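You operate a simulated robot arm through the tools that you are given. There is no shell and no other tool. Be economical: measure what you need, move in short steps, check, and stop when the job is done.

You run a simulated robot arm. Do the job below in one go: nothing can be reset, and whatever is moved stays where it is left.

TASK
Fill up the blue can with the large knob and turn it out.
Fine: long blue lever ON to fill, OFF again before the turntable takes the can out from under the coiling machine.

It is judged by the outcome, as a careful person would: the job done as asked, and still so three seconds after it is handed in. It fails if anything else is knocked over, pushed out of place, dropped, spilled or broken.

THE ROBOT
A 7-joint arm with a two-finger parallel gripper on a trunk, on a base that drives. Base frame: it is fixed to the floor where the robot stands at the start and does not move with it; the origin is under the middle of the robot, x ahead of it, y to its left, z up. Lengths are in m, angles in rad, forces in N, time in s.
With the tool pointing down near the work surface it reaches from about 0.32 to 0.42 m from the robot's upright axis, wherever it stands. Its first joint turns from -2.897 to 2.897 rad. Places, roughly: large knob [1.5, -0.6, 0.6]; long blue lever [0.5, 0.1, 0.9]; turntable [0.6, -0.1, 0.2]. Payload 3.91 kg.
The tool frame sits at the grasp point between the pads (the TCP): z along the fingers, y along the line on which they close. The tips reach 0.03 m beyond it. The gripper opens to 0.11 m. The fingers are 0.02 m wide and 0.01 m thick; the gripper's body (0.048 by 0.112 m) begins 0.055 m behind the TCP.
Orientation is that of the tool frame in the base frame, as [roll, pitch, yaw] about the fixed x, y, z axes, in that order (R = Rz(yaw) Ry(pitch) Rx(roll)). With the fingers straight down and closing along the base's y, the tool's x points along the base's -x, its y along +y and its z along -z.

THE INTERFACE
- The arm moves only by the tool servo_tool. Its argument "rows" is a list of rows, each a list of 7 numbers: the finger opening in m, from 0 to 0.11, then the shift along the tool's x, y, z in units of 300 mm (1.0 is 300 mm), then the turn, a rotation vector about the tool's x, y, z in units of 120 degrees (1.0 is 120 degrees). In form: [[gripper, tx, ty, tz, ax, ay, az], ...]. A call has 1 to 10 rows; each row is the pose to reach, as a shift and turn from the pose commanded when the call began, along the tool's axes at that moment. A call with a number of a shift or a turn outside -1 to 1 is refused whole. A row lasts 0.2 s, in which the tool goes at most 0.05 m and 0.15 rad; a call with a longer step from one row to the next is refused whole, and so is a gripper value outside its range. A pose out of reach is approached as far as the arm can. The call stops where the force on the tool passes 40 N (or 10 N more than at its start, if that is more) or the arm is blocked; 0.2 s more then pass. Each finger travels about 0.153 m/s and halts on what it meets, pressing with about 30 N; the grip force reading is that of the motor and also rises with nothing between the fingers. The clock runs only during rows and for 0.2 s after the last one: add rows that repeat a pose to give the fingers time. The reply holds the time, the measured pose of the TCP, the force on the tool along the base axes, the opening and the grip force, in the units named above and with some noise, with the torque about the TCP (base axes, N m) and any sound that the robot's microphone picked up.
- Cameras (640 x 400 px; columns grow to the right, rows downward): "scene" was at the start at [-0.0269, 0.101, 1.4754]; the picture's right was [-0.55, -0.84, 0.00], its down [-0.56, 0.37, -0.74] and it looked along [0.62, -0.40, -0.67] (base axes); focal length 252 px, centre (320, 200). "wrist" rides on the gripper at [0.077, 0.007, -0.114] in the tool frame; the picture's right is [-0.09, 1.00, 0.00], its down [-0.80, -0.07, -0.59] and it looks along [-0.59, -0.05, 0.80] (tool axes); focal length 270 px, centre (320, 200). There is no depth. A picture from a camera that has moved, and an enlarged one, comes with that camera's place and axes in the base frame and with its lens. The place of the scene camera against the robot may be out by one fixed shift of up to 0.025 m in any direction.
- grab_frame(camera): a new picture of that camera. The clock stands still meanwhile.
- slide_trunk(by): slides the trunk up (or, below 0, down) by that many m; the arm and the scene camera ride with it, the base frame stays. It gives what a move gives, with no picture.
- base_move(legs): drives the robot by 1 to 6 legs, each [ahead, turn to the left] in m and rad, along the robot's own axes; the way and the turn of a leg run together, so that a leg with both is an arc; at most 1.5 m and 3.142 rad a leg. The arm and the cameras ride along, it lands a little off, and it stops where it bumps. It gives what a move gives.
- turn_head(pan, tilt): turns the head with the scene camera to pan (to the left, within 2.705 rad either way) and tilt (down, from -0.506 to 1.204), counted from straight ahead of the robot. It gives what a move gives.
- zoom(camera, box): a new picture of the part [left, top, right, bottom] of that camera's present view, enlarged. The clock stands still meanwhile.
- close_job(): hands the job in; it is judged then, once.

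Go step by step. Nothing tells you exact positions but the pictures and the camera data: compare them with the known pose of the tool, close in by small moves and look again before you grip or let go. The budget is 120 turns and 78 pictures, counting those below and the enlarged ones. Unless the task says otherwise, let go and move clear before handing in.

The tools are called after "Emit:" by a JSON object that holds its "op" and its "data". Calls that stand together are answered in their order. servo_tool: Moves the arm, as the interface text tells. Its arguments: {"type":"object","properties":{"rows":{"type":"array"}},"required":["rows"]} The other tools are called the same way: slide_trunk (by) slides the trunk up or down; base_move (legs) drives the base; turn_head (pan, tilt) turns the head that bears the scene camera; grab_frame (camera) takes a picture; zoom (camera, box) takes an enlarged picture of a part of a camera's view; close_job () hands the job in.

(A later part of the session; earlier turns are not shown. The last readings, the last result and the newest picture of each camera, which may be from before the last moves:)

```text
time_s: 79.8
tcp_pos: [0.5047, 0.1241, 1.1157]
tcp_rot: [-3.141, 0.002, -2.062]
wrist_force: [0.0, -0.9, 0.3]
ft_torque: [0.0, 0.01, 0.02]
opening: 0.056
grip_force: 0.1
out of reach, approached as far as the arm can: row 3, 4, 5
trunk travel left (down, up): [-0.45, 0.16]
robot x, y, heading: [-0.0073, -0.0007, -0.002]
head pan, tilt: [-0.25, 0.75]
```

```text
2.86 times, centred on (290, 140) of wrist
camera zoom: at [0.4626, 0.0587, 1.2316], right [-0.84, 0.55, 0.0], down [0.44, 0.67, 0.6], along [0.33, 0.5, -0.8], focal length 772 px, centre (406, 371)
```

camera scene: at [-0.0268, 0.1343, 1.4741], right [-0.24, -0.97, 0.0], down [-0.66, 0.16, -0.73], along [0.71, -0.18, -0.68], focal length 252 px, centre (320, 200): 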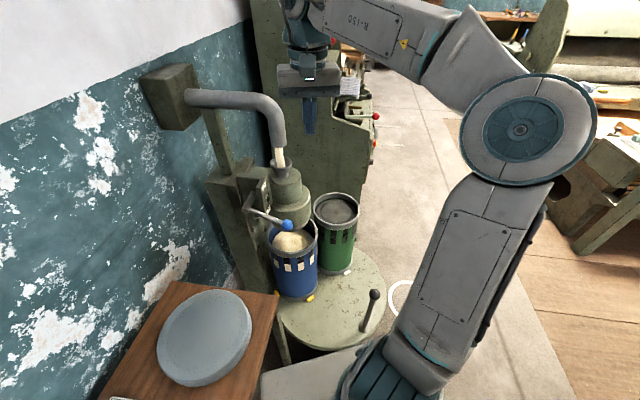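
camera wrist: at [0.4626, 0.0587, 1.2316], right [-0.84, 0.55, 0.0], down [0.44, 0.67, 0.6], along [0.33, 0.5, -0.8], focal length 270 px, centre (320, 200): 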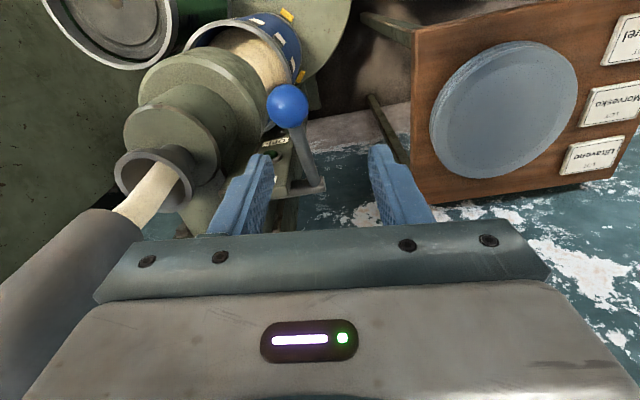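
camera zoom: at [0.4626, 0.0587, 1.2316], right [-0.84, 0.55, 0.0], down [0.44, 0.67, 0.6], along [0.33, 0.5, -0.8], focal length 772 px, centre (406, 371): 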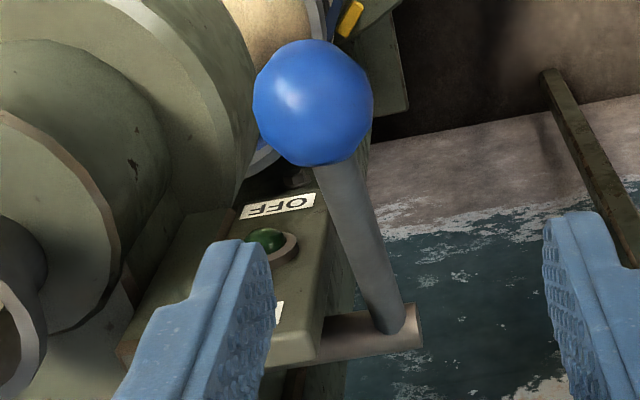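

The lever is up at ON against its stop. I withdraw the arm and drive to the knob panel.

Emit:
{"op": "servo_tool", "data": {"rows": [[0.06, 0.1, 0, -0.03, 0, 0, 0.05], [0.07, 0.2, 0.005, -0.06, 0, 0, 0.1], [0.08, 0.3, 0.01, -0.09, 0, 0, 0.16], [0.08, 0.4, 0.015, -0.12, 0, 0, 0.22], [0.08, 0.5, 0.02, -0.15, 0, 0, 0.28], [0.08, 0.6, 0.025, -0.18, 0, 0, 0.34], [0.08, 0.7, 0.03, -0.21, 0, 0, 0.4], [0.08, 0.8, 0.03, -0.24, 0, 0, 0.46], [0.08, 0.9, 0.03, -0.27, 0, 0, 0.52]]}}

Emit:
{"op": "base_move", "data": {"legs": [[-0.75, 0], [0, -0.95], [1.4, 0], [0, 0.93], [1.4, 0], [0, 1.59]]}}

Emit:
{"op": "turn_head", "data": {"pan": 0.35, "tilt": 0.85}}

Emit:
{"op": "grab_frame", "data": {"camera": "scene"}}

```text
time_s: 81.8
tcp_pos: [0.3704, -0.1129, 1.1956]
tcp_rot: [3.141, 0.0, 3.135]
wrist_force: [0.4, 0.0, 0.7]
ft_torque: [-0.01, 0.02, 0.01]
opening: 0.08
grip_force: 0.1
trunk travel left (down, up): [-0.45, 0.16]
robot x, y, heading: [-0.0098, 0.0014, 0.002]
head pan, tilt: [-0.25, 0.75]
```

```text
time_s: 107.9
tcp_pos: [1.5796, -0.7971, 1.1966]
tcp_rot: [3.14, -0.001, -1.575]
wrist_force: [-0.2, -0.4, -0.2]
ft_torque: [-0.02, 0.0, 0.0]
opening: 0.0799
grip_force: 0.0
trunk travel left (down, up): [-0.45, 0.16]
robot x, y, heading: [1.4648, -1.1735, 1.569]
head pan, tilt: [-0.25, 0.75]
```

```text
time_s: 108.9
tcp_pos: [1.5786, -0.7969, 1.1958]
tcp_rot: [-3.141, 0.001, -1.576]
wrist_force: [0.2, 0.3, -0.2]
ft_torque: [0.01, 0.02, -0.01]
opening: 0.0798
grip_force: 0.1
trunk travel left (down, up): [-0.45, 0.16]
robot x, y, heading: [1.4646, -1.1789, 1.576]
head pan, tilt: [0.351, 0.85]
```

```text
37 pictures are left
camera scene: at [1.2707, -1.1842, 1.4665], right [0.94, 0.34, 0.0], down [0.26, -0.71, -0.66], along [-0.23, 0.62, -0.75], focal length 252 px, centre (320, 200)
```

scene: 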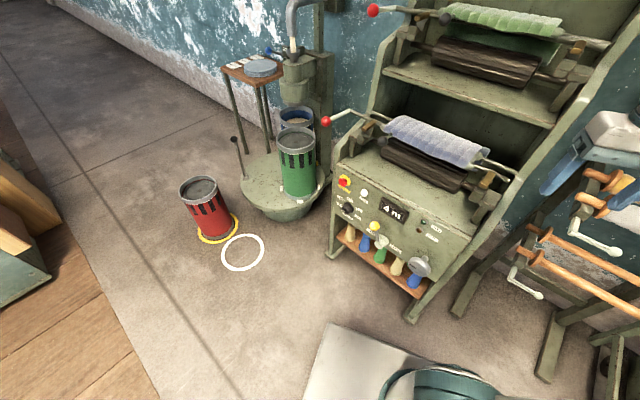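

Emit:
{"op": "zoom", "data": {"camera": "scene", "box": [325, 165, 465, 305]}}

Emit:
{"op": "grab_frame", "data": {"camera": "wrist"}}

```text
2.86 times, centred on (395, 235) of scene
camera zoom: at [1.2707, -1.1842, 1.4665], right [0.94, 0.34, 0.0], down [0.26, -0.71, -0.66], along [-0.23, 0.62, -0.75], focal length 719 px, centre (106, 100)
```

zoom: 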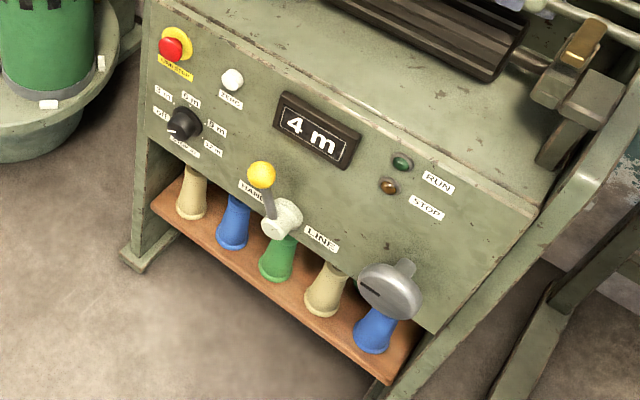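

```text
35 pictures are left
camera wrist: at [1.5716, -0.8737, 1.3118], right [-1.0, 0.09, 0.0], down [0.07, 0.8, 0.59], along [0.06, 0.59, -0.8], focal length 270 px, centre (320, 200)
```

wrist: 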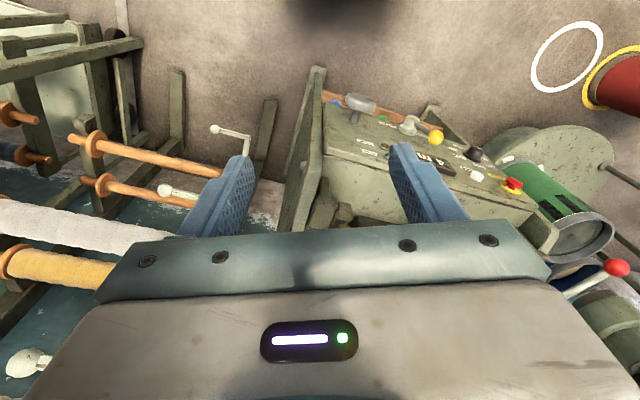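

The counter still shows 4 m and the knob panel faces about 20° off my heading. I line the base up with the panel's normal and lower the trunk.

Emit:
{"op": "base_move", "data": {"legs": [[0, -0.68], [-0.3, 0], [0, 0.33], [0.17, 0]]}}

Emit:
{"op": "slide_trunk", "data": {"by": -0.3}}

Emit:
{"op": "grab_frame", "data": {"camera": "wrist"}}

```text
time_s: 114.9
tcp_pos: [1.5709, -0.9284, 1.1961]
tcp_rot: [3.141, 0.001, -1.915]
wrist_force: [-0.4, -0.5, 0.0]
ft_torque: [0.01, 0.03, 0.01]
opening: 0.0801
grip_force: 0.1
trunk travel left (down, up): [-0.45, 0.16]
robot x, y, heading: [1.3416, -1.2548, 1.231]
head pan, tilt: [0.351, 0.85]
```

```text
time_s: 117.9
tcp_pos: [1.5704, -0.9299, 0.8955]
tcp_rot: [3.142, -0.002, -1.914]
wrist_force: [-0.2, -0.8, 0.1]
ft_torque: [0.03, 0.02, 0.02]
opening: 0.0801
grip_force: 0.1
trunk travel left (down, up): [-0.15, 0.46]
robot x, y, heading: [1.3364, -1.2484, 1.226]
head pan, tilt: [0.351, 0.85]
```

```text
34 pictures are left
camera wrist: at [1.5376, -0.999, 1.0118], right [-0.91, 0.42, 0.0], down [0.34, 0.73, 0.59], along [0.25, 0.54, -0.8], focal length 270 px, centre (320, 200)
```

wrist: 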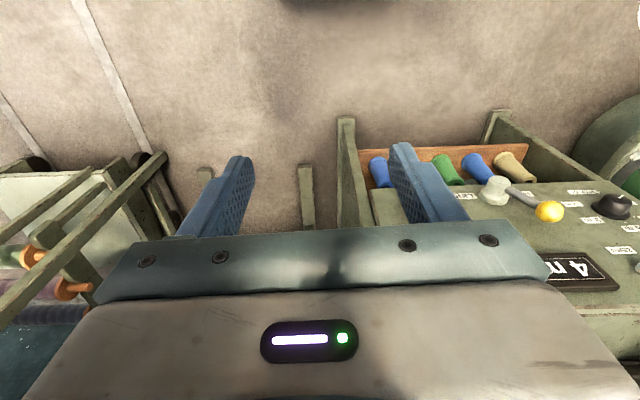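

Emit:
{"op": "slide_trunk", "data": {"by": -0.12}}

Emit:
{"op": "servo_tool", "data": {"rows": [[0.09, -0.033, 0.053, 0.05, 0, -0.07, 0], [0.09, -0.066, 0.106, 0.1, 0, -0.14, 0], [0.09, -0.1, 0.16, 0.15, 0, -0.21, 0], [0.09, -0.133, 0.213, 0.2, 0, -0.28, 0], [0.09, -0.166, 0.266, 0.25, 0, -0.35, 0], [0.09, -0.2, 0.32, 0.3, 0, -0.42, 0], [0.09, -0.233, 0.373, 0.35, 0, -0.49, 0], [0.09, -0.266, 0.426, 0.4, 0, -0.56, 0], [0.09, -0.3, 0.48, 0.45, 0, -0.63, 0], [0.09, -0.333, 0.533, 0.5, 0, -0.7, 0]]}}

Emit:
{"op": "grab_frame", "data": {"camera": "wrist"}}

```text
time_s: 119.4
tcp_pos: [1.57, -0.9289, 0.7761]
tcp_rot: [3.14, 0.0, -1.916]
wrist_force: [0.1, 0.2, 0.8]
ft_torque: [0.03, 0.05, 0.02]
opening: 0.08
grip_force: 0.0
trunk travel left (down, up): [-0.03, 0.58]
robot x, y, heading: [1.337, -1.2491, 1.236]
head pan, tilt: [0.351, 0.85]
```

```text
time_s: 121.6
tcp_pos: [1.4576, -0.7318, 0.6422]
tcp_rot: [-3.112, 1.469, -1.884]
wrist_force: [-5.0, 1.2, 0.2]
ft_torque: [-0.03, -0.03, -0.38]
opening: 0.09
grip_force: 0.1
out of reach, approached as far as the arm can: row 8, 9, 10
trunk travel left (down, up): [-0.03, 0.58]
robot x, y, heading: [1.3401, -1.253, 1.238]
head pan, tilt: [0.351, 0.85]
```

```text
33 pictures are left
camera wrist: at [1.4096, -0.8432, 0.5788], right [-0.94, 0.34, 0.08], down [-0.11, -0.5, 0.86], along [0.34, 0.79, 0.51], focal length 270 px, centre (320, 200)
```

wrist: 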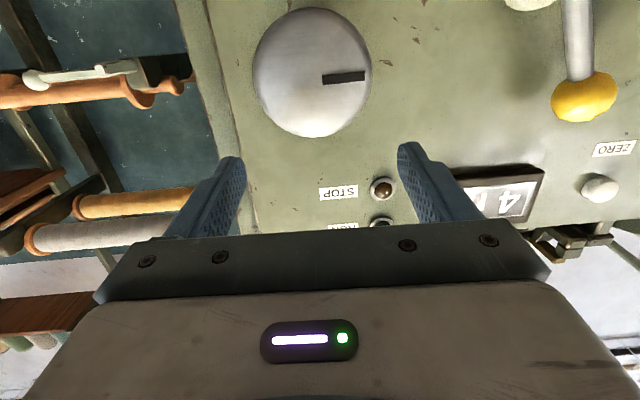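

The knob face sits right ahead, about 0.08 m across, at (1.487, -0.657, 0.598). I lower a little and level the tool in front of it.

Emit:
{"op": "slide_trunk", "data": {"by": -0.03}}

Emit:
{"op": "servo_tool", "data": {"rows": [[0.11, 0.02, -0.006, 0.04, 0, -0.02, 0], [0.11, 0.047, -0.012, 0.067, 0, -0.045, 0], [0.11, 0.047, -0.012, 0.067, 0, -0.045, 0]]}}

Emit:
{"op": "grab_frame", "data": {"camera": "wrist"}}

```text
time_s: 122.3
tcp_pos: [1.4582, -0.7307, 0.6116]
tcp_rot: [-3.137, 1.467, -1.912]
wrist_force: [-0.2, 0.0, 0.2]
ft_torque: [0.02, 0.0, 0.01]
opening: 0.0899
grip_force: 0.1
trunk travel left (down, up): [0.0, 0.61]
robot x, y, heading: [1.3393, -1.2488, 1.234]
head pan, tilt: [0.351, 0.85]
```

```text
time_s: 123.1
tcp_pos: [1.4691, -0.715, 0.5953]
tcp_rot: [-3.111, 1.561, -1.884]
wrist_force: [-0.2, -0.2, -0.2]
ft_torque: [0.05, 0.02, 0.01]
opening: 0.1102
grip_force: 0.0
trunk travel left (down, up): [0.0, 0.61]
robot x, y, heading: [1.3424, -1.2525, 1.232]
head pan, tilt: [0.351, 0.85]
```

```text
32 pictures are left
camera wrist: at [1.4224, -0.8217, 0.5213], right [-0.94, 0.34, 0.09], down [-0.13, -0.58, 0.81], along [0.32, 0.75, 0.58], focal length 270 px, centre (320, 200)
```

wrist: 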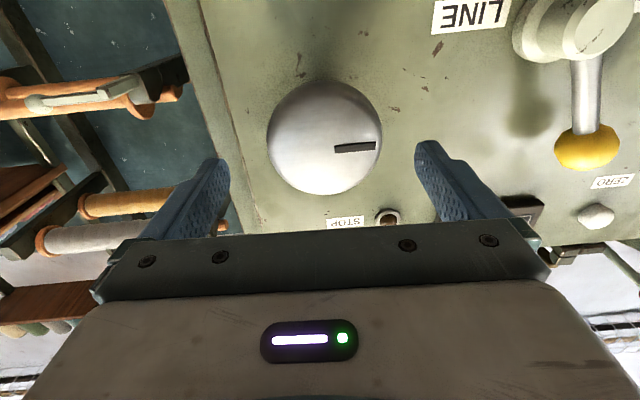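

Emit:
{"op": "servo_tool", "data": {"rows": [[0.11, -0.005, 0.005, 0.1, 0, 0, 0], [0.11, -0.01, 0.01, 0.185, 0, 0, 0], [0.11, -0.01, 0.01, 0.185, 0, 0, 0], [0.08, -0.01, 0.01, 0.185, 0, 0, 0], [0.06, -0.01, 0.01, 0.185, 0, 0, 0], [0.06, -0.01, 0.01, 0.185, 0, 0, 0]]}}

Emit:
{"op": "grab_frame", "data": {"camera": "wrist"}}

```text
time_s: 124.5
tcp_pos: [1.4834, -0.662, 0.5975]
tcp_rot: [-3.107, 1.558, -1.879]
wrist_force: [-2.5, 7.2, 0.0]
ft_torque: [-0.24, 0.1, -0.68]
opening: 0.0827
grip_force: 44.7
trunk travel left (down, up): [0.0, 0.61]
robot x, y, heading: [1.3367, -1.252, 1.234]
head pan, tilt: [0.351, 0.85]
```

```text
31 pictures are left
camera wrist: at [1.4384, -0.7688, 0.5237], right [-0.94, 0.34, 0.09], down [-0.13, -0.57, 0.81], along [0.32, 0.75, 0.58], focal length 270 px, centre (320, 200)
```

wrist: 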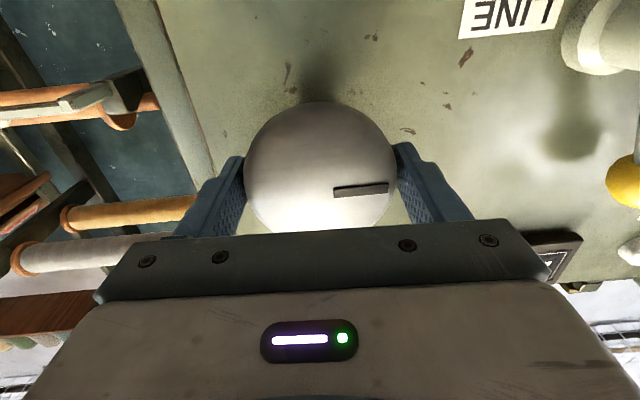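

Knob gripped. I turn it clockwise by a modest angle and read the counter.

Emit:
{"op": "servo_tool", "data": {"rows": [[0.06, 0, 0, 0, 0, 0, 0.07], [0.06, 0, 0, 0, 0, 0, 0.14], [0.06, 0, 0, 0, 0, 0, 0.21], [0.06, 0, 0, 0, 0, 0, 0.28], [0.06, 0, 0, 0, 0, 0, 0.35]]}}

Emit:
{"op": "zoom", "data": {"camera": "scene", "box": [310, 100, 490, 280]}}

```text
time_s: 125.7
tcp_pos: [1.4837, -0.6627, 0.5979]
tcp_rot: [1.586, 0.836, 2.812]
wrist_force: [-8.5, 0.4, 3.4]
ft_torque: [0.51, -0.33, 0.09]
opening: 0.0823
grip_force: 44.9
trunk travel left (down, up): [0.0, 0.61]
robot x, y, heading: [1.339, -1.2492, 1.232]
head pan, tilt: [0.351, 0.85]
```

```text
2.22 times, centred on (400, 190) of scene
camera zoom: at [1.1497, -1.1986, 1.0165], right [1.0, 0.01, 0.0], down [0.01, -0.75, -0.66], along [-0.01, 0.66, -0.75], focal length 559 px, centre (142, 222)
```

zoom: 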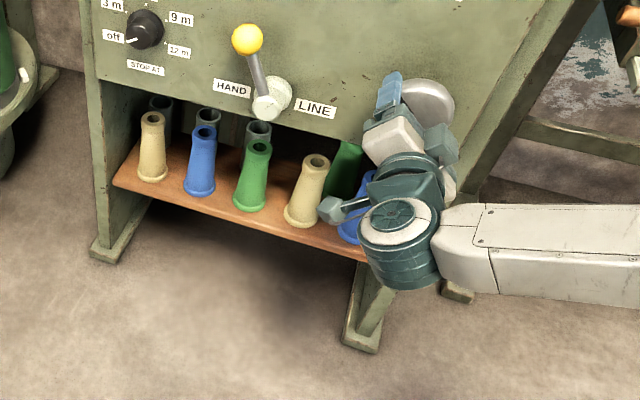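

Emit:
{"op": "turn_head", "data": {"pan": 0.5, "tilt": 0.55}}

Emit:
{"op": "grab_frame", "data": {"camera": "scene"}}

```text
time_s: 126.5
tcp_pos: [1.4831, -0.6623, 0.5992]
tcp_rot: [1.587, 0.84, 2.813]
wrist_force: [-12.7, 0.2, 8.4]
ft_torque: [-0.73, 0.31, -0.02]
opening: 0.0822
grip_force: 45.0
trunk travel left (down, up): [0.0, 0.61]
robot x, y, heading: [1.3356, -1.2522, 1.231]
head pan, tilt: [0.499, 0.55]
```

```text
29 pictures are left
camera scene: at [1.1361, -1.1883, 1.0418], right [0.99, 0.16, 0.0], down [0.08, -0.52, -0.85], along [-0.14, 0.84, -0.52], focal length 252 px, centre (320, 200)
```

scene: 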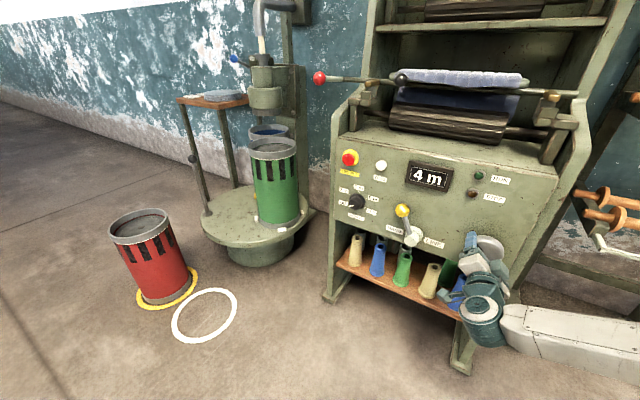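

Emit:
{"op": "servo_tool", "data": {"rows": [[0.06, 0, 0, 0, 0, 0, 0.07], [0.06, 0, 0, 0, 0, 0, 0.14], [0.06, 0, 0, 0, 0, 0, 0.21], [0.06, 0, 0, 0, 0, 0, 0.28], [0.06, 0, 0, 0, 0, 0, 0.35], [0.06, 0, 0, 0, 0, 0, 0.42], [0.06, 0, 0, 0, 0, 0, 0.49], [0.06, 0, 0, 0, 0, 0, 0.56]]}}

Emit:
{"op": "zoom", "data": {"camera": "scene", "box": [220, 80, 520, 300]}}

Emit:
{"op": "grab_frame", "data": {"camera": "wrist"}}

```text
time_s: 128.3
tcp_pos: [1.4822, -0.6645, 0.6012]
tcp_rot: [1.574, -0.337, 2.798]
wrist_force: [-16.1, -2.5, 20.1]
ft_torque: [2.19, -1.02, -0.08]
opening: 0.0821
grip_force: 45.4
trunk travel left (down, up): [0.0, 0.61]
robot x, y, heading: [1.3382, -1.2486, 1.234]
head pan, tilt: [0.499, 0.55]
```

```text
1.82 times, centred on (370, 190) of scene
camera zoom: at [1.1354, -1.1894, 1.0419], right [0.99, 0.16, 0.0], down [0.09, -0.51, -0.85], along [-0.14, 0.84, -0.52], focal length 457 px, centre (229, 218)
```

zoom: 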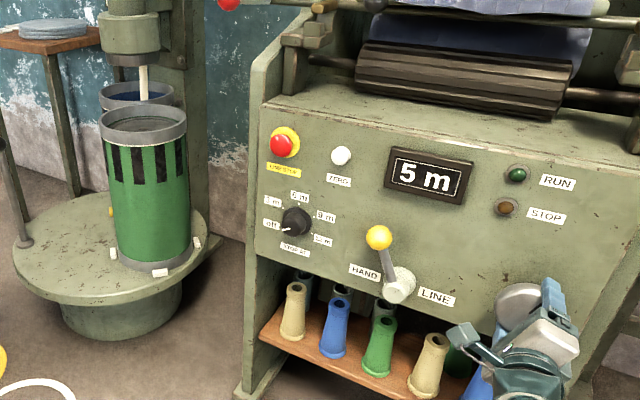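

```text
27 pictures are left
camera wrist: at [1.3773, -0.7469, 0.6344], right [0.39, -0.13, 0.91], down [0.49, -0.81, -0.33], along [0.78, 0.58, -0.25], focal length 270 px, centre (320, 200)
```

wrist: 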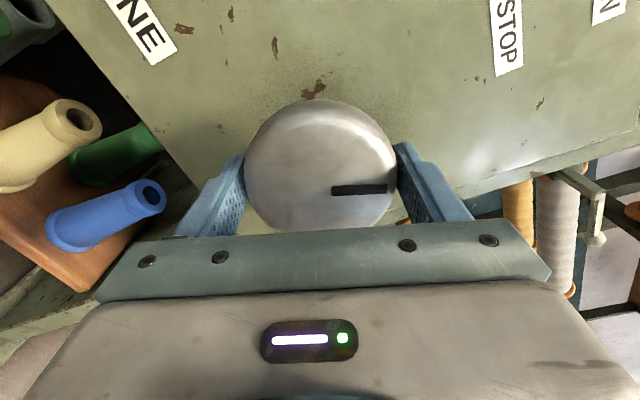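

Counter went to 5 m and sliver now falls into the blue can, so clockwise is right. I keep turning while watching the counter and can.

Emit:
{"op": "servo_tool", "data": {"rows": [[0.06, 0, 0, 0, 0, 0, 0.07], [0.06, 0, 0, 0, 0, 0, 0.14], [0.06, 0, 0, 0, 0, 0, 0.21], [0.06, 0, 0, 0, 0, 0, 0.28], [0.06, 0, 0, 0, 0, 0, 0.35], [0.06, 0, 0, 0, 0, 0, 0.42], [0.06, 0, 0, 0, 0, 0, 0.49], [0.06, 0, 0, 0, 0, 0, 0.56], [0.06, 0, 0, 0, 0, 0, 0.63]]}}

Emit:
{"op": "zoom", "data": {"camera": "scene", "box": [220, 80, 520, 300]}}

```text
time_s: 130.3
tcp_pos: [1.4836, -0.664, 0.5996]
tcp_rot: [-1.638, -1.484, -0.275]
wrist_force: [-5.9, -3.6, 22.7]
ft_torque: [1.07, -0.51, -0.6]
opening: 0.0827
grip_force: 45.4
trunk travel left (down, up): [0.0, 0.61]
robot x, y, heading: [1.3395, -1.2544, 1.233]
head pan, tilt: [0.499, 0.55]
```

```text
1.82 times, centred on (370, 190) of scene
camera zoom: at [1.1359, -1.1893, 1.0419], right [0.99, 0.16, 0.0], down [0.08, -0.51, -0.85], along [-0.14, 0.84, -0.52], focal length 457 px, centre (229, 218)
```

zoom: 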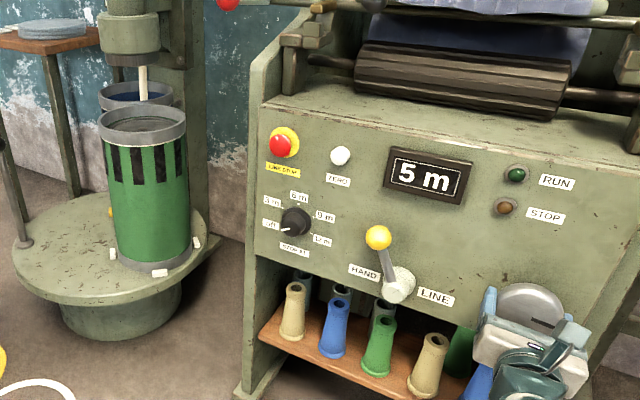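

Emit:
{"op": "servo_tool", "data": {"rows": [[0.06, 0, 0, 0, 0, 0, 0.07], [0.06, 0, 0, 0, 0, 0, 0.14], [0.06, 0, 0, 0, 0, 0, 0.21], [0.06, 0, 0, 0, 0, 0, 0.28], [0.06, 0, 0, 0, 0, 0, 0.35], [0.06, 0, 0, 0, 0, 0, 0.42]]}}

```text
time_s: 131.7
tcp_pos: [1.4836, -0.6632, 0.6]
tcp_rot: [-1.579, -0.604, -0.338]
wrist_force: [-5.6, -5.1, 22.1]
ft_torque: [0.66, -0.42, -0.46]
opening: 0.082
grip_force: 44.8
trunk travel left (down, up): [0.0, 0.61]
robot x, y, heading: [1.3337, -1.2512, 1.232]
head pan, tilt: [0.499, 0.55]
```

Emit:
{"op": "servo_tool", "data": {"rows": [[0.06, 0, 0, 0, 0, 0, 0.07], [0.06, 0, 0, 0, 0, 0, 0.14], [0.06, 0, 0, 0, 0, 0, 0.21], [0.06, 0, 0, 0, 0, 0, 0.28], [0.06, 0, 0, 0, 0, 0, 0.35], [0.06, 0, 0, 0, 0, 0, 0.42]]}}

Emit:
{"op": "zoom", "data": {"camera": "scene", "box": [220, 80, 520, 300]}}

```text
time_s: 132.7
tcp_pos: [1.4834, -0.6595, 0.6014]
tcp_rot: [-1.624, -0.105, -0.338]
wrist_force: [-0.4, 3.8, -9.8]
ft_torque: [1.72, -0.64, 0.27]
opening: 0.0831
grip_force: 45.0
out of reach, approached as far as the arm can: row 4
trunk travel left (down, up): [0.0, 0.61]
robot x, y, heading: [1.339, -1.2521, 1.238]
head pan, tilt: [0.499, 0.55]
stopped in row 4: the force on the tool passed its limit at 67 N (the readings are from after the stop); the commanded pose is now the measured one
```

```text
1.82 times, centred on (370, 190) of scene
camera zoom: at [1.1366, -1.1872, 1.0414], right [0.99, 0.16, 0.0], down [0.08, -0.52, -0.85], along [-0.14, 0.84, -0.52], focal length 457 px, centre (229, 218)
```

zoom: 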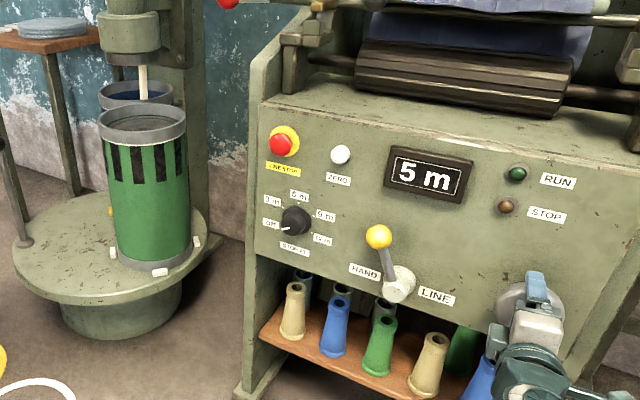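

The wrist reached its turning limit after about 4.6 rad (counter 5 m). I release, wind the open gripper back around the knob, and regrip.

Emit:
{"op": "servo_tool", "data": {"rows": [[0.11, 0, 0, -0.01, 0, 0, 0], [0.11, 0, 0, -0.01, 0, 0, 0], [0.11, 0, 0, -0.01, 0, 0, -0.07], [0.11, 0, 0, -0.01, 0, 0, -0.14], [0.11, 0, 0, -0.01, 0, 0, -0.21], [0.11, 0, 0, -0.01, 0, 0, -0.28], [0.11, 0, 0, -0.01, 0, 0, -0.35], [0.11, 0, 0, -0.01, 0, 0, -0.42], [0.11, 0, 0, -0.01, 0, 0, -0.49]]}}

Emit:
{"op": "servo_tool", "data": {"rows": [[0.11, 0, 0, 0, 0, 0, -0.07], [0.11, 0, 0, 0, 0, 0, -0.14], [0.11, 0, 0, 0, 0, 0, -0.21], [0.11, 0, 0, 0, 0, 0, -0.28], [0.11, 0, 0, 0, 0, 0, -0.35], [0.11, 0, 0, 0, 0, 0, -0.42], [0.11, 0, 0, 0, 0, 0, -0.49], [0.11, 0, 0, 0, 0, 0, -0.56], [0.11, 0, 0, 0, 0, 0, -0.63], [0.11, 0, 0, 0, 0, 0, -0.7]]}}

Emit:
{"op": "servo_tool", "data": {"rows": [[0.11, 0, 0, 0, 0, 0, -0.07], [0.11, 0, 0, 0, 0, 0, -0.14], [0.11, 0, 0, 0, 0, 0, -0.21], [0.11, 0, 0, 0, 0, 0, -0.28], [0.11, 0, 0, 0, 0, 0, -0.35], [0.11, 0, 0, 0, 0, 0, -0.42], [0.11, 0, 0, 0, 0, 0, -0.49], [0.11, 0, 0, 0, 0, 0, -0.56], [0.11, 0, 0, 0, 0, 0, -0.63], [0.11, 0, 0, 0, 0, 0, -0.7]]}}

Emit:
{"op": "grab_frame", "data": {"camera": "wrist"}}

```text
time_s: 134.7
tcp_pos: [1.4823, -0.6646, 0.6019]
tcp_rot: [-1.691, -1.13, -0.232]
wrist_force: [-0.2, -0.8, 0.5]
ft_torque: [0.01, 0.02, -0.03]
opening: 0.1102
grip_force: 0.0
trunk travel left (down, up): [0.0, 0.61]
robot x, y, heading: [1.3394, -1.2527, 1.232]
head pan, tilt: [0.499, 0.55]
```

```text
time_s: 136.9
tcp_pos: [1.483, -0.6643, 0.6019]
tcp_rot: [1.631, -0.539, 2.769]
wrist_force: [0.3, 0.8, -0.7]
ft_torque: [0.0, 0.0, -0.02]
opening: 0.1102
grip_force: 0.1
trunk travel left (down, up): [0.0, 0.61]
robot x, y, heading: [1.3355, -1.2507, 1.228]
head pan, tilt: [0.499, 0.55]
```

```text
time_s: 139.1
tcp_pos: [1.483, -0.6637, 0.6016]
tcp_rot: [1.656, 0.925, 2.868]
wrist_force: [0.8, -0.4, -0.3]
ft_torque: [0.01, 0.01, -0.02]
opening: 0.11
grip_force: 0.1
trunk travel left (down, up): [0.0, 0.61]
robot x, y, heading: [1.3374, -1.2515, 1.229]
head pan, tilt: [0.499, 0.55]
```

```text
24 pictures are left
camera wrist: at [1.3941, -0.7577, 0.5528], right [-0.69, 0.28, 0.67], down [0.32, -0.71, 0.63], along [0.65, 0.64, 0.4], focal length 270 px, centre (320, 200)
```

wrist: 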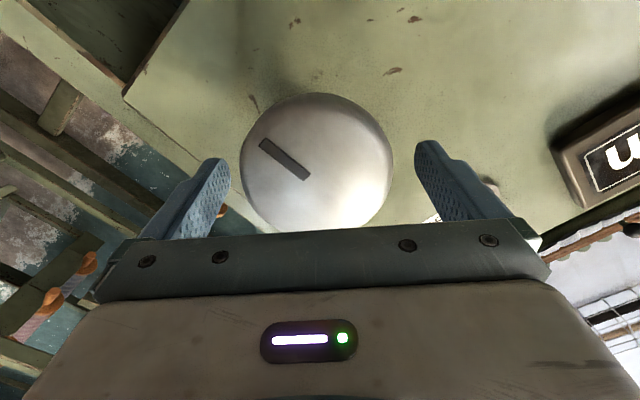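

Emit:
{"op": "servo_tool", "data": {"rows": [[0.11, 0, 0, 0, 0, 0, -0.07], [0.11, 0, 0, 0, 0, 0, -0.14], [0.11, 0, 0, 0, 0, 0, -0.21], [0.11, 0, 0, 0, 0, 0, -0.28], [0.11, 0, 0, 0, 0, 0, -0.35], [0.11, 0, 0, 0, 0, 0, -0.42], [0.11, 0, 0, 0, 0, 0, -0.49], [0.11, 0, 0, 0, 0, 0, -0.56]]}}

```text
time_s: 140.9
tcp_pos: [1.4832, -0.6639, 0.6026]
tcp_rot: [-1.672, 1.041, -0.432]
wrist_force: [-0.8, 0.0, 0.0]
ft_torque: [-0.03, 0.0, 0.01]
opening: 0.1099
grip_force: 0.1
trunk travel left (down, up): [0.0, 0.61]
robot x, y, heading: [1.3366, -1.2517, 1.232]
head pan, tilt: [0.499, 0.55]
```

Emit:
{"op": "servo_tool", "data": {"rows": [[0.11, 0, 0, 0, 0, 0, -0.07], [0.11, 0, 0, 0, 0, 0, -0.14], [0.11, 0, 0, 0, 0, 0, -0.21], [0.08, 0, 0, 0, 0, 0, -0.21], [0.06, 0, 0, 0, 0, 0, -0.21], [0.06, 0, 0, 0, 0, 0, -0.21]]}}

Emit:
{"op": "servo_tool", "data": {"rows": [[0.06, 0, 0, 0, 0, 0, 0.07], [0.06, 0, 0, 0, 0, 0, 0.14], [0.06, 0, 0, 0, 0, 0, 0.21], [0.06, 0, 0, 0, 0, 0, 0.28], [0.06, 0, 0, 0, 0, 0, 0.35], [0.06, 0, 0, 0, 0, 0, 0.42], [0.06, 0, 0, 0, 0, 0, 0.49], [0.06, 0, 0, 0, 0, 0, 0.56], [0.06, 0, 0, 0, 0, 0, 0.63], [0.06, 0, 0, 0, 0, 0, 0.7]]}}

Emit:
{"op": "zoom", "data": {"camera": "scene", "box": [220, 80, 520, 300]}}

```text
time_s: 142.3
tcp_pos: [1.4818, -0.6649, 0.6019]
tcp_rot: [-1.634, 0.605, -0.378]
wrist_force: [-4.4, 1.8, -8.6]
ft_torque: [0.98, -0.48, -0.25]
opening: 0.0831
grip_force: 44.7
trunk travel left (down, up): [0.0, 0.61]
robot x, y, heading: [1.3382, -1.253, 1.234]
head pan, tilt: [0.499, 0.55]
```

```text
time_s: 144.5
tcp_pos: [1.4846, -0.6642, 0.6029]
tcp_rot: [1.675, 1.065, 2.889]
wrist_force: [6.8, -2.3, 1.8]
ft_torque: [0.39, -0.3, -0.04]
opening: 0.0813
grip_force: 45.2
trunk travel left (down, up): [0.0, 0.61]
robot x, y, heading: [1.3353, -1.2504, 1.23]
head pan, tilt: [0.499, 0.55]
```

```text
1.82 times, centred on (370, 190) of scene
camera zoom: at [1.1369, -1.1878, 1.042], right [0.99, 0.16, 0.0], down [0.08, -0.52, -0.85], along [-0.14, 0.84, -0.52], focal length 457 px, centre (229, 218)
```

zoom: 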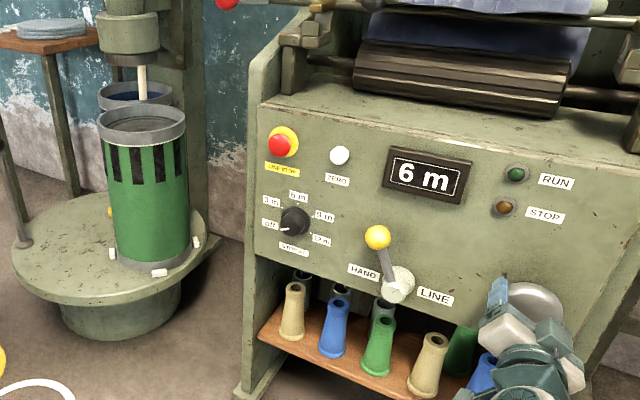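

Counter shows 6 m. Before feeding more I want to see the fill level, so I release, back off, and raise the trunk for a look into the can.

Emit:
{"op": "servo_tool", "data": {"rows": [[0.11, 0, 0, 0, 0, 0, 0], [0.11, 0, 0, 0, 0, 0, 0], [0.11, 0, 0, -0.12, 0, 0, 0], [0.11, 0, 0, -0.24, 0, 0, 0], [0.11, 0, 0, -0.34, 0, 0, 0]]}}

Emit:
{"op": "slide_trunk", "data": {"by": 0.5}}

Emit:
{"op": "zoom", "data": {"camera": "scene", "box": [180, 180, 360, 360]}}

```text
time_s: 145.7
tcp_pos: [1.4505, -0.7291, 0.6167]
tcp_rot: [1.677, 1.068, 2.891]
wrist_force: [1.1, -1.2, 0.1]
ft_torque: [0.02, -0.01, 0.03]
opening: 0.1103
grip_force: 0.1
out of reach, approached as far as the arm can: row 4, 5
trunk travel left (down, up): [0.0, 0.61]
robot x, y, heading: [1.3397, -1.2489, 1.23]
head pan, tilt: [0.499, 0.55]
```

```text
refused: 0.5 is not a number from -0.4 to 0.4
```

```text
2.22 times, centred on (270, 270) of scene
camera zoom: at [1.1366, -1.1878, 1.0419], right [0.99, 0.16, 0.0], down [0.08, -0.52, -0.85], along [-0.14, 0.84, -0.52], focal length 559 px, centre (431, 44)
```

zoom: 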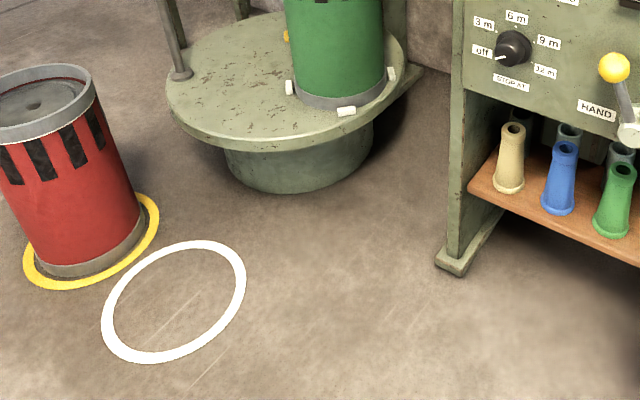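

Emit:
{"op": "slide_trunk", "data": {"by": 0.4}}

Emit:
{"op": "slide_trunk", "data": {"by": 0.2}}

Emit:
{"op": "turn_head", "data": {"pan": 0.8, "tilt": 0.6}}

Emit:
{"op": "grab_frame", "data": {"camera": "scene"}}

```text
time_s: 149.5
tcp_pos: [1.4522, -0.7287, 1.0174]
tcp_rot: [1.677, 1.068, 2.892]
wrist_force: [-0.4, 0.3, 0.7]
ft_torque: [0.0, -0.01, -0.02]
opening: 0.1101
grip_force: 0.1
trunk travel left (down, up): [-0.4, 0.21]
robot x, y, heading: [1.3375, -1.2491, 1.229]
head pan, tilt: [0.499, 0.55]
```

```text
time_s: 151.7
tcp_pos: [1.4505, -0.7277, 1.217]
tcp_rot: [1.677, 1.068, 2.892]
wrist_force: [0.3, 0.0, -1.0]
ft_torque: [0.0, -0.02, 0.02]
opening: 0.1101
grip_force: 0.0
trunk travel left (down, up): [-0.6, 0.01]
robot x, y, heading: [1.3367, -1.2498, 1.233]
head pan, tilt: [0.499, 0.55]
```

```text
time_s: 152.5
tcp_pos: [1.4504, -0.7283, 1.2169]
tcp_rot: [1.678, 1.069, 2.892]
wrist_force: [-0.3, -0.5, 0.7]
ft_torque: [-0.01, -0.03, -0.01]
opening: 0.11
grip_force: 0.0
trunk travel left (down, up): [-0.6, 0.01]
robot x, y, heading: [1.3379, -1.2523, 1.23]
head pan, tilt: [0.799, 0.6]
```

```text
21 pictures are left
camera scene: at [1.1115, -1.1973, 1.6374], right [0.9, 0.44, 0.0], down [0.25, -0.51, -0.83], along [-0.37, 0.74, -0.56], focal length 252 px, centre (320, 200)
```

scene: 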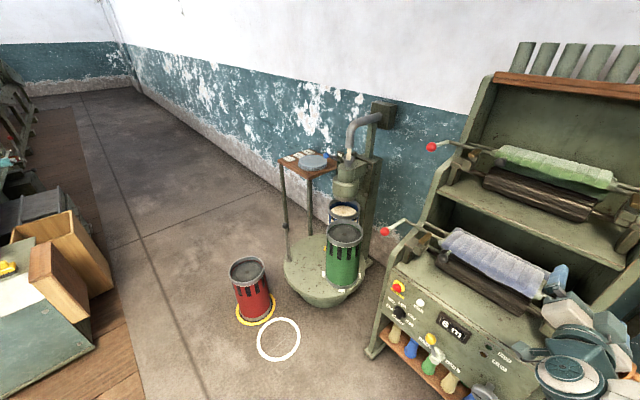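

Emit:
{"op": "zoom", "data": {"camera": "scene", "box": [310, 170, 380, 250]}}

```text
5.00 times, centred on (345, 210) of scene
camera zoom: at [1.1115, -1.1973, 1.6374], right [0.9, 0.44, 0.0], down [0.25, -0.51, -0.83], along [-0.37, 0.74, -0.56], focal length 1258 px, centre (195, 150)
```

zoom: 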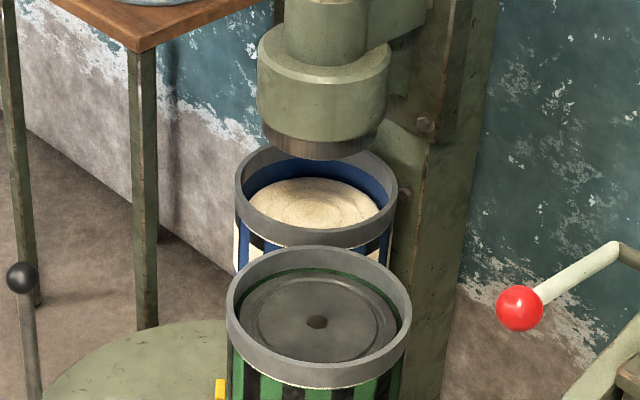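

Emit:
{"op": "zoom", "data": {"camera": "scene", "box": [332, 184, 364, 204]}}

```text
16.00 times, centred on (348, 194) of scene
camera zoom: at [1.1115, -1.1973, 1.6374], right [0.9, 0.44, 0.0], down [0.25, -0.51, -0.83], along [-0.37, 0.74, -0.56], focal length 4025 px, centre (-128, 296)
```

zoom: 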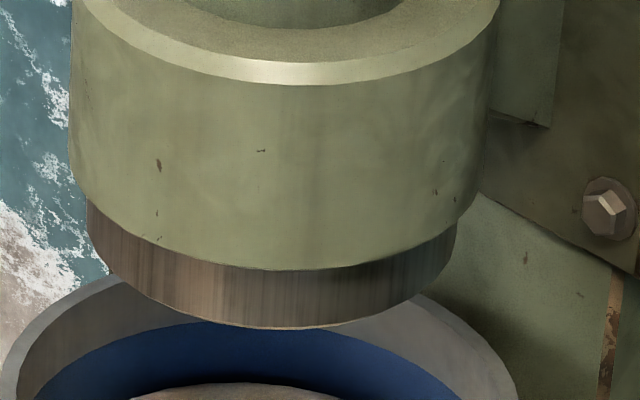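

Emit:
{"op": "zoom", "data": {"camera": "scene", "box": [326, 198, 364, 224]}}

```text
15.38 times, centred on (345, 211) of scene
camera zoom: at [1.1115, -1.1973, 1.6374], right [0.9, 0.44, 0.0], down [0.25, -0.51, -0.83], along [-0.37, 0.74, -0.56], focal length 3870 px, centre (-65, 31)
```

zoom: 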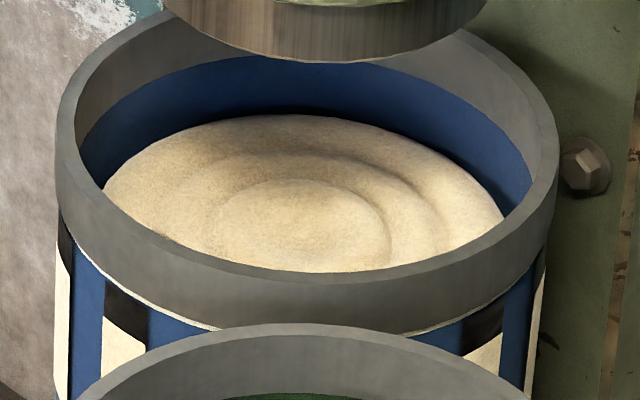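

The dark part of the windows shrank to about a fifth; roughly 4 rad more should bring it to the top. I go back down to the knob.

Emit:
{"op": "slide_trunk", "data": {"by": -0.4}}

Emit:
{"op": "slide_trunk", "data": {"by": -0.2}}

Emit:
{"op": "servo_tool", "data": {"rows": [[0.11, 0, 0, 0, 0, 0, 0]]}}

```text
time_s: 156.3
tcp_pos: [1.4509, -0.7293, 0.8161]
tcp_rot: [1.678, 1.069, 2.892]
wrist_force: [-0.5, 0.5, 0.1]
ft_torque: [-0.03, 0.01, 0.02]
opening: 0.1099
grip_force: 0.2
trunk travel left (down, up): [-0.2, 0.41]
robot x, y, heading: [1.3337, -1.2487, 1.231]
head pan, tilt: [0.799, 0.6]
```

```text
time_s: 158.5
tcp_pos: [1.4517, -0.7292, 0.6176]
tcp_rot: [1.679, 1.07, 2.891]
wrist_force: [-0.5, 0.6, -0.4]
ft_torque: [0.02, 0.01, 0.0]
opening: 0.1103
grip_force: 0.0
trunk travel left (down, up): [0.0, 0.61]
robot x, y, heading: [1.3399, -1.2483, 1.236]
head pan, tilt: [0.799, 0.6]
```

```text
time_s: 158.9
tcp_pos: [1.4506, -0.7284, 0.6161]
tcp_rot: [1.678, 1.068, 2.89]
wrist_force: [-1.0, 0.5, -0.6]
ft_torque: [-0.02, 0.02, -0.02]
opening: 0.1098
grip_force: 0.1
trunk travel left (down, up): [0.0, 0.61]
robot x, y, heading: [1.337, -1.2532, 1.228]
head pan, tilt: [0.799, 0.6]
```

Emit:
{"op": "servo_tool", "data": {"rows": [[0.11, 0.017, -0.043, 0.02, 0, 0, 0], [0.11, 0.017, -0.043, 0.13, 0, 0, 0], [0.11, 0.017, -0.043, 0.241, 0, 0, 0], [0.11, 0.017, -0.043, 0.241, 0, 0, 0]]}}

Emit:
{"op": "grab_frame", "data": {"camera": "wrist"}}

```text
time_s: 159.9
tcp_pos: [1.4826, -0.663, 0.6026]
tcp_rot: [1.677, 1.069, 2.894]
wrist_force: [-0.6, -0.6, 0.7]
ft_torque: [0.0, -0.02, 0.03]
opening: 0.1101
grip_force: 0.1
trunk travel left (down, up): [0.0, 0.61]
robot x, y, heading: [1.3346, -1.2491, 1.232]
head pan, tilt: [0.799, 0.6]
```

```text
17 pictures are left
camera wrist: at [1.4027, -0.76, 0.5459], right [-0.77, 0.31, 0.55], down [0.23, -0.68, 0.7], along [0.59, 0.67, 0.45], focal length 270 px, centre (320, 200)
```

wrist: 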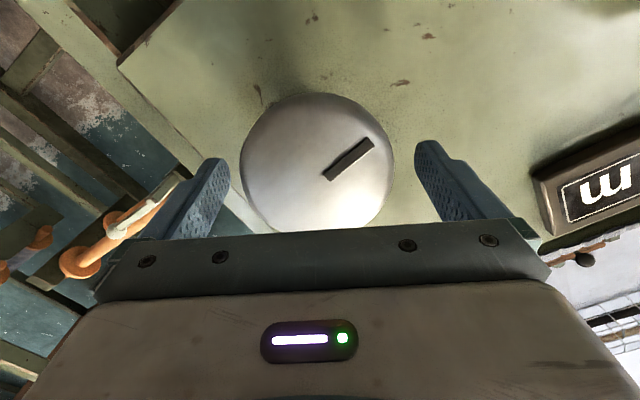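

Emit:
{"op": "servo_tool", "data": {"rows": [[0.11, 0, 0, 0, 0, 0, -0.07], [0.11, 0, 0, 0, 0, 0, -0.14], [0.11, 0, 0, 0, 0, 0, -0.21], [0.11, 0, 0, 0, 0, 0, -0.28], [0.11, 0, 0, 0, 0, 0, -0.35], [0.08, 0, 0, 0, 0, 0, -0.35], [0.06, 0, 0, 0, 0, 0, -0.35], [0.06, 0, 0, 0, 0, 0, -0.35]]}}

Emit:
{"op": "servo_tool", "data": {"rows": [[0.06, 0, 0, 0, 0, 0, 0.07], [0.06, 0, 0, 0, 0, 0, 0.14], [0.06, 0, 0, 0, 0, 0, 0.21], [0.06, 0, 0, 0, 0, 0, 0.28], [0.06, 0, 0, 0, 0, 0, 0.35], [0.06, 0, 0, 0, 0, 0, 0.42], [0.06, 0, 0, 0, 0, 0, 0.49], [0.06, 0, 0, 0, 0, 0, 0.56], [0.06, 0, 0, 0, 0, 0, 0.63], [0.06, 0, 0, 0, 0, 0, 0.7]]}}

Emit:
{"op": "servo_tool", "data": {"rows": [[0.06, 0, 0, 0, 0, 0, 0.07], [0.06, 0, 0, 0, 0, 0, 0.14], [0.06, 0, 0, 0, 0, 0, 0.21], [0.06, 0, 0, 0, 0, 0, 0.28], [0.06, 0, 0, 0, 0, 0, 0.35], [0.06, 0, 0, 0, 0, 0, 0.42], [0.06, 0, 0, 0, 0, 0, 0.49], [0.06, 0, 0, 0, 0, 0, 0.56], [0.06, 0, 0, 0, 0, 0, 0.63], [0.06, 0, 0, 0, 0, 0, 0.7]]}}

Emit:
{"op": "zoom", "data": {"camera": "scene", "box": [270, 80, 570, 300]}}

```text
time_s: 161.7
tcp_pos: [1.4832, -0.6642, 0.6023]
tcp_rot: [-1.787, 1.333, -0.554]
wrist_force: [-0.6, 0.1, 1.8]
ft_torque: [0.25, -0.17, -0.79]
opening: 0.0825
grip_force: 45.0
trunk travel left (down, up): [0.0, 0.61]
robot x, y, heading: [1.3385, -1.2526, 1.235]
head pan, tilt: [0.799, 0.6]
```

```text
time_s: 163.9
tcp_pos: [1.4847, -0.6641, 0.6017]
tcp_rot: [1.63, 0.334, 2.814]
wrist_force: [23.1, 3.2, -11.7]
ft_torque: [1.88, -0.93, 0.83]
opening: 0.0821
grip_force: 44.7
trunk travel left (down, up): [0.0, 0.61]
robot x, y, heading: [1.3418, -1.2493, 1.227]
head pan, tilt: [0.799, 0.6]
```

```text
time_s: 166.1
tcp_pos: [1.4831, -0.6638, 0.6018]
tcp_rot: [1.696, -1.129, 2.687]
wrist_force: [7.6, -2.6, -19.0]
ft_torque: [0.66, -0.39, -0.25]
opening: 0.0828
grip_force: 45.1
trunk travel left (down, up): [0.0, 0.61]
robot x, y, heading: [1.3367, -1.2518, 1.234]
head pan, tilt: [0.799, 0.6]
```

```text
1.82 times, centred on (420, 190) of scene
camera zoom: at [1.1124, -1.1967, 1.0375], right [0.9, 0.45, 0.0], down [0.25, -0.51, -0.82], along [-0.37, 0.74, -0.57], focal length 457 px, centre (138, 218)
```

zoom: 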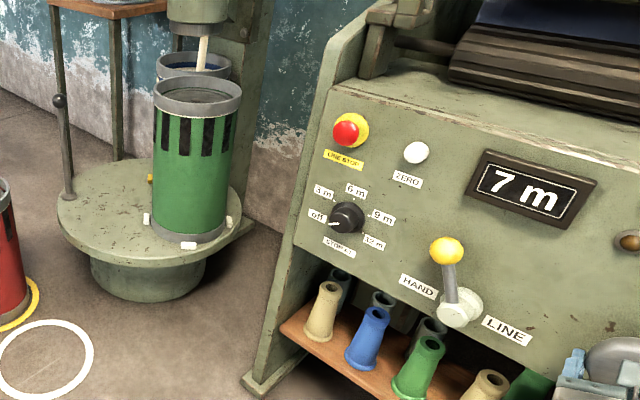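

Emit:
{"op": "servo_tool", "data": {"rows": [[0.06, 0, 0, 0, 0, 0, 0.07], [0.06, 0, 0, 0, 0, 0, 0.14], [0.06, 0, 0, 0, 0, 0, 0.21], [0.06, 0, 0, 0, 0, 0, 0.28], [0.06, 0, 0, 0, 0, 0, 0.35], [0.06, 0, 0, 0, 0, 0, 0.42]]}}

Emit:
{"op": "servo_tool", "data": {"rows": [[0.11, 0, 0, 0, 0, 0, 0], [0.11, 0, 0, 0, 0, 0, 0], [0.11, 0, 0, -0.12, 0, 0, 0], [0.11, 0, 0, -0.24, 0, 0, 0], [0.11, 0, 0, -0.3, 0, 0, 0]]}}

Emit:
{"op": "slide_trunk", "data": {"by": 0.4}}

Emit:
{"op": "slide_trunk", "data": {"by": 0.2}}

Emit:
{"op": "zoom", "data": {"camera": "scene", "box": [326, 198, 364, 224]}}

```text
time_s: 167.5
tcp_pos: [1.4837, -0.663, 0.6024]
tcp_rot: [-1.69, -1.129, -0.237]
wrist_force: [8.1, 2.2, -6.9]
ft_torque: [0.25, -0.23, -0.15]
opening: 0.0814
grip_force: 45.4
trunk travel left (down, up): [0.0, 0.61]
robot x, y, heading: [1.339, -1.2466, 1.233]
head pan, tilt: [0.799, 0.6]
```

```text
time_s: 168.7
tcp_pos: [1.457, -0.7284, 0.6108]
tcp_rot: [-1.693, -1.129, -0.233]
wrist_force: [-0.6, 1.0, -0.4]
ft_torque: [0.0, -0.02, -0.01]
opening: 0.1103
grip_force: 0.1
out of reach, approached as far as the arm can: row 4, 5
trunk travel left (down, up): [0.0, 0.61]
robot x, y, heading: [1.3387, -1.2483, 1.235]
head pan, tilt: [0.799, 0.6]
```

```text
time_s: 172.5
tcp_pos: [1.4567, -0.7277, 1.009]
tcp_rot: [-1.693, -1.129, -0.231]
wrist_force: [-0.2, 0.4, -0.5]
ft_torque: [0.03, 0.01, 0.05]
opening: 0.1105
grip_force: 0.0
trunk travel left (down, up): [-0.4, 0.21]
robot x, y, heading: [1.3372, -1.2545, 1.232]
head pan, tilt: [0.799, 0.6]
```

```text
time_s: 174.7
tcp_pos: [1.4572, -0.7266, 1.2094]
tcp_rot: [-1.694, -1.129, -0.231]
wrist_force: [0.5, 0.2, 0.2]
ft_torque: [0.0, -0.03, 0.0]
opening: 0.1099
grip_force: 0.0
trunk travel left (down, up): [-0.6, 0.01]
robot x, y, heading: [1.3363, -1.2517, 1.231]
head pan, tilt: [0.799, 0.6]
```

```text
15.38 times, centred on (345, 211) of scene
camera zoom: at [1.1119, -1.1974, 1.6374], right [0.9, 0.45, 0.0], down [0.25, -0.51, -0.83], along [-0.37, 0.74, -0.56], focal length 3870 px, centre (-65, 31)
```

zoom: 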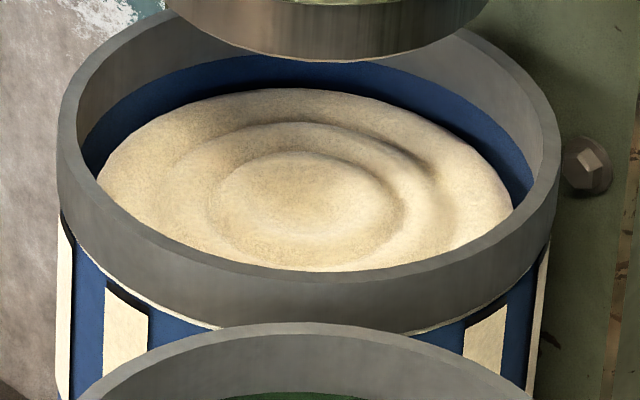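

The windows are almost entirely white, with only a thin dark edge left. One more small turn of the knob will finish it.

Emit:
{"op": "slide_trunk", "data": {"by": -0.4}}

Emit:
{"op": "slide_trunk", "data": {"by": -0.21}}

Emit:
{"op": "servo_tool", "data": {"rows": [[0.11, -0.011, 0.018, 0.02, 0, 0, 0], [0.11, -0.011, 0.018, 0.13, 0, 0, 0], [0.11, -0.011, 0.018, 0.232, 0, 0, 0], [0.11, -0.011, 0.018, 0.232, 0, 0, 0]]}}

```text
time_s: 178.5
tcp_pos: [1.4572, -0.7286, 0.8097]
tcp_rot: [-1.692, -1.129, -0.234]
wrist_force: [0.5, -0.1, 0.1]
ft_torque: [-0.02, -0.05, -0.03]
opening: 0.11
grip_force: 0.1
trunk travel left (down, up): [-0.2, 0.41]
robot x, y, heading: [1.3356, -1.2516, 1.235]
head pan, tilt: [0.799, 0.6]
```

```text
time_s: 180.7
tcp_pos: [1.4577, -0.7273, 0.6104]
tcp_rot: [-1.693, -1.13, -0.234]
wrist_force: [0.9, 0.3, 0.8]
ft_torque: [0.01, -0.01, 0.01]
opening: 0.1101
grip_force: 0.0
out of reach, approached as far as the arm can: row 1
trunk travel left (down, up): [0.0, 0.61]
robot x, y, heading: [1.3357, -1.2498, 1.234]
head pan, tilt: [0.799, 0.6]
```

```text
time_s: 181.7
tcp_pos: [1.4838, -0.6628, 0.6012]
tcp_rot: [-1.691, -1.13, -0.234]
wrist_force: [0.2, 0.2, 0.2]
ft_torque: [0.04, -0.01, 0.0]
opening: 0.11
grip_force: 0.1
trunk travel left (down, up): [0.0, 0.61]
robot x, y, heading: [1.3367, -1.2541, 1.238]
head pan, tilt: [0.799, 0.6]
```

Emit:
{"op": "servo_tool", "data": {"rows": [[0.11, 0, 0, 0, 0, 0, -0.07], [0.11, 0, 0, 0, 0, 0, -0.14], [0.11, 0, 0, 0, 0, 0, -0.21], [0.11, 0, 0, 0, 0, 0, -0.28], [0.08, 0, 0, 0, 0, 0, -0.28], [0.06, 0, 0, 0, 0, 0, -0.28], [0.06, 0, 0, 0, 0, 0, -0.28]]}}

Emit:
{"op": "servo_tool", "data": {"rows": [[0.06, 0, 0, 0, 0, 0, 0.07], [0.06, 0, 0, 0, 0, 0, 0.14], [0.06, 0, 0, 0, 0, 0, 0.21], [0.06, 0, 0, 0, 0, 0, 0.28], [0.06, 0, 0, 0, 0, 0, 0.35], [0.06, 0, 0, 0, 0, 0, 0.42], [0.06, 0, 0, 0, 0, 0, 0.49], [0.06, 0, 0, 0, 0, 0, 0.56]]}}

Emit:
{"op": "servo_tool", "data": {"rows": [[0.11, 0, 0, 0, 0, 0, 0], [0.11, 0, 0, 0, 0, 0, 0], [0.11, 0, 0, -0.12, 0, 0, 0], [0.11, 0, 0, -0.24, 0, 0, 0], [0.11, 0, 0, -0.3, 0, 0, 0]]}}

Emit:
{"op": "slide_trunk", "data": {"by": 0.4}}

Emit:
{"op": "slide_trunk", "data": {"by": 0.2}}

Emit:
{"op": "zoom", "data": {"camera": "scene", "box": [326, 198, 364, 224]}}

```text
time_s: 183.3
tcp_pos: [1.4827, -0.6648, 0.6017]
tcp_rot: [1.905, -1.414, 2.469]
wrist_force: [-3.9, 1.3, 1.4]
ft_torque: [0.02, -0.05, -0.44]
opening: 0.0825
grip_force: 45.4
trunk travel left (down, up): [0.0, 0.61]
robot x, y, heading: [1.3398, -1.248, 1.234]
head pan, tilt: [0.799, 0.6]
```

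```text
time_s: 185.1
tcp_pos: [1.486, -0.6637, 0.6011]
tcp_rot: [-1.629, -0.541, -0.314]
wrist_force: [5.1, -2.2, -2.6]
ft_torque: [1.72, -0.81, 1.72]
opening: 0.082
grip_force: 44.8
trunk travel left (down, up): [0.0, 0.61]
robot x, y, heading: [1.3371, -1.2515, 1.236]
head pan, tilt: [0.799, 0.6]
```

```text
time_s: 186.3
tcp_pos: [1.4585, -0.727, 0.6081]
tcp_rot: [-1.632, -0.546, -0.313]
wrist_force: [0.4, -0.3, -0.1]
ft_torque: [0.01, 0.04, 0.0]
opening: 0.1098
grip_force: 0.1
out of reach, approached as far as the arm can: row 4, 5
trunk travel left (down, up): [0.0, 0.61]
robot x, y, heading: [1.3391, -1.2508, 1.232]
head pan, tilt: [0.799, 0.6]
```

```text
time_s: 190.1
tcp_pos: [1.4579, -0.7281, 1.0081]
tcp_rot: [-1.632, -0.545, -0.312]
wrist_force: [-0.4, 0.1, 0.7]
ft_torque: [0.01, 0.01, 0.04]
opening: 0.1101
grip_force: 0.0
trunk travel left (down, up): [-0.4, 0.21]
robot x, y, heading: [1.3393, -1.2479, 1.234]
head pan, tilt: [0.799, 0.6]
```

```text
time_s: 192.3
tcp_pos: [1.4586, -0.727, 1.2086]
tcp_rot: [-1.632, -0.545, -0.312]
wrist_force: [0.8, -0.1, 0.4]
ft_torque: [-0.01, -0.02, 0.01]
opening: 0.1099
grip_force: 0.1
trunk travel left (down, up): [-0.6, 0.01]
robot x, y, heading: [1.337, -1.2484, 1.234]
head pan, tilt: [0.799, 0.6]
```

```text
15.38 times, centred on (345, 211) of scene
camera zoom: at [1.1119, -1.1974, 1.6374], right [0.9, 0.45, 0.0], down [0.25, -0.51, -0.83], along [-0.37, 0.74, -0.56], focal length 3870 px, centre (-65, 31)
```

zoom: 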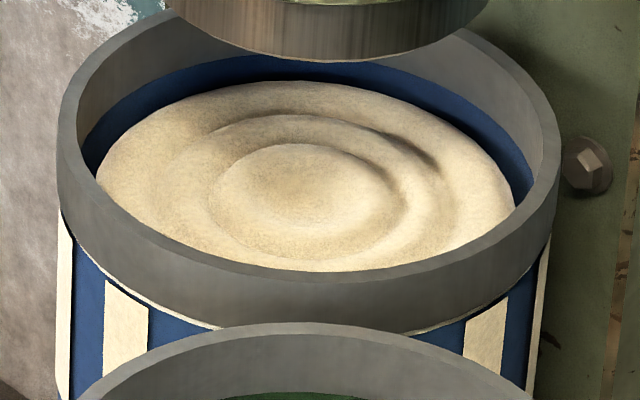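

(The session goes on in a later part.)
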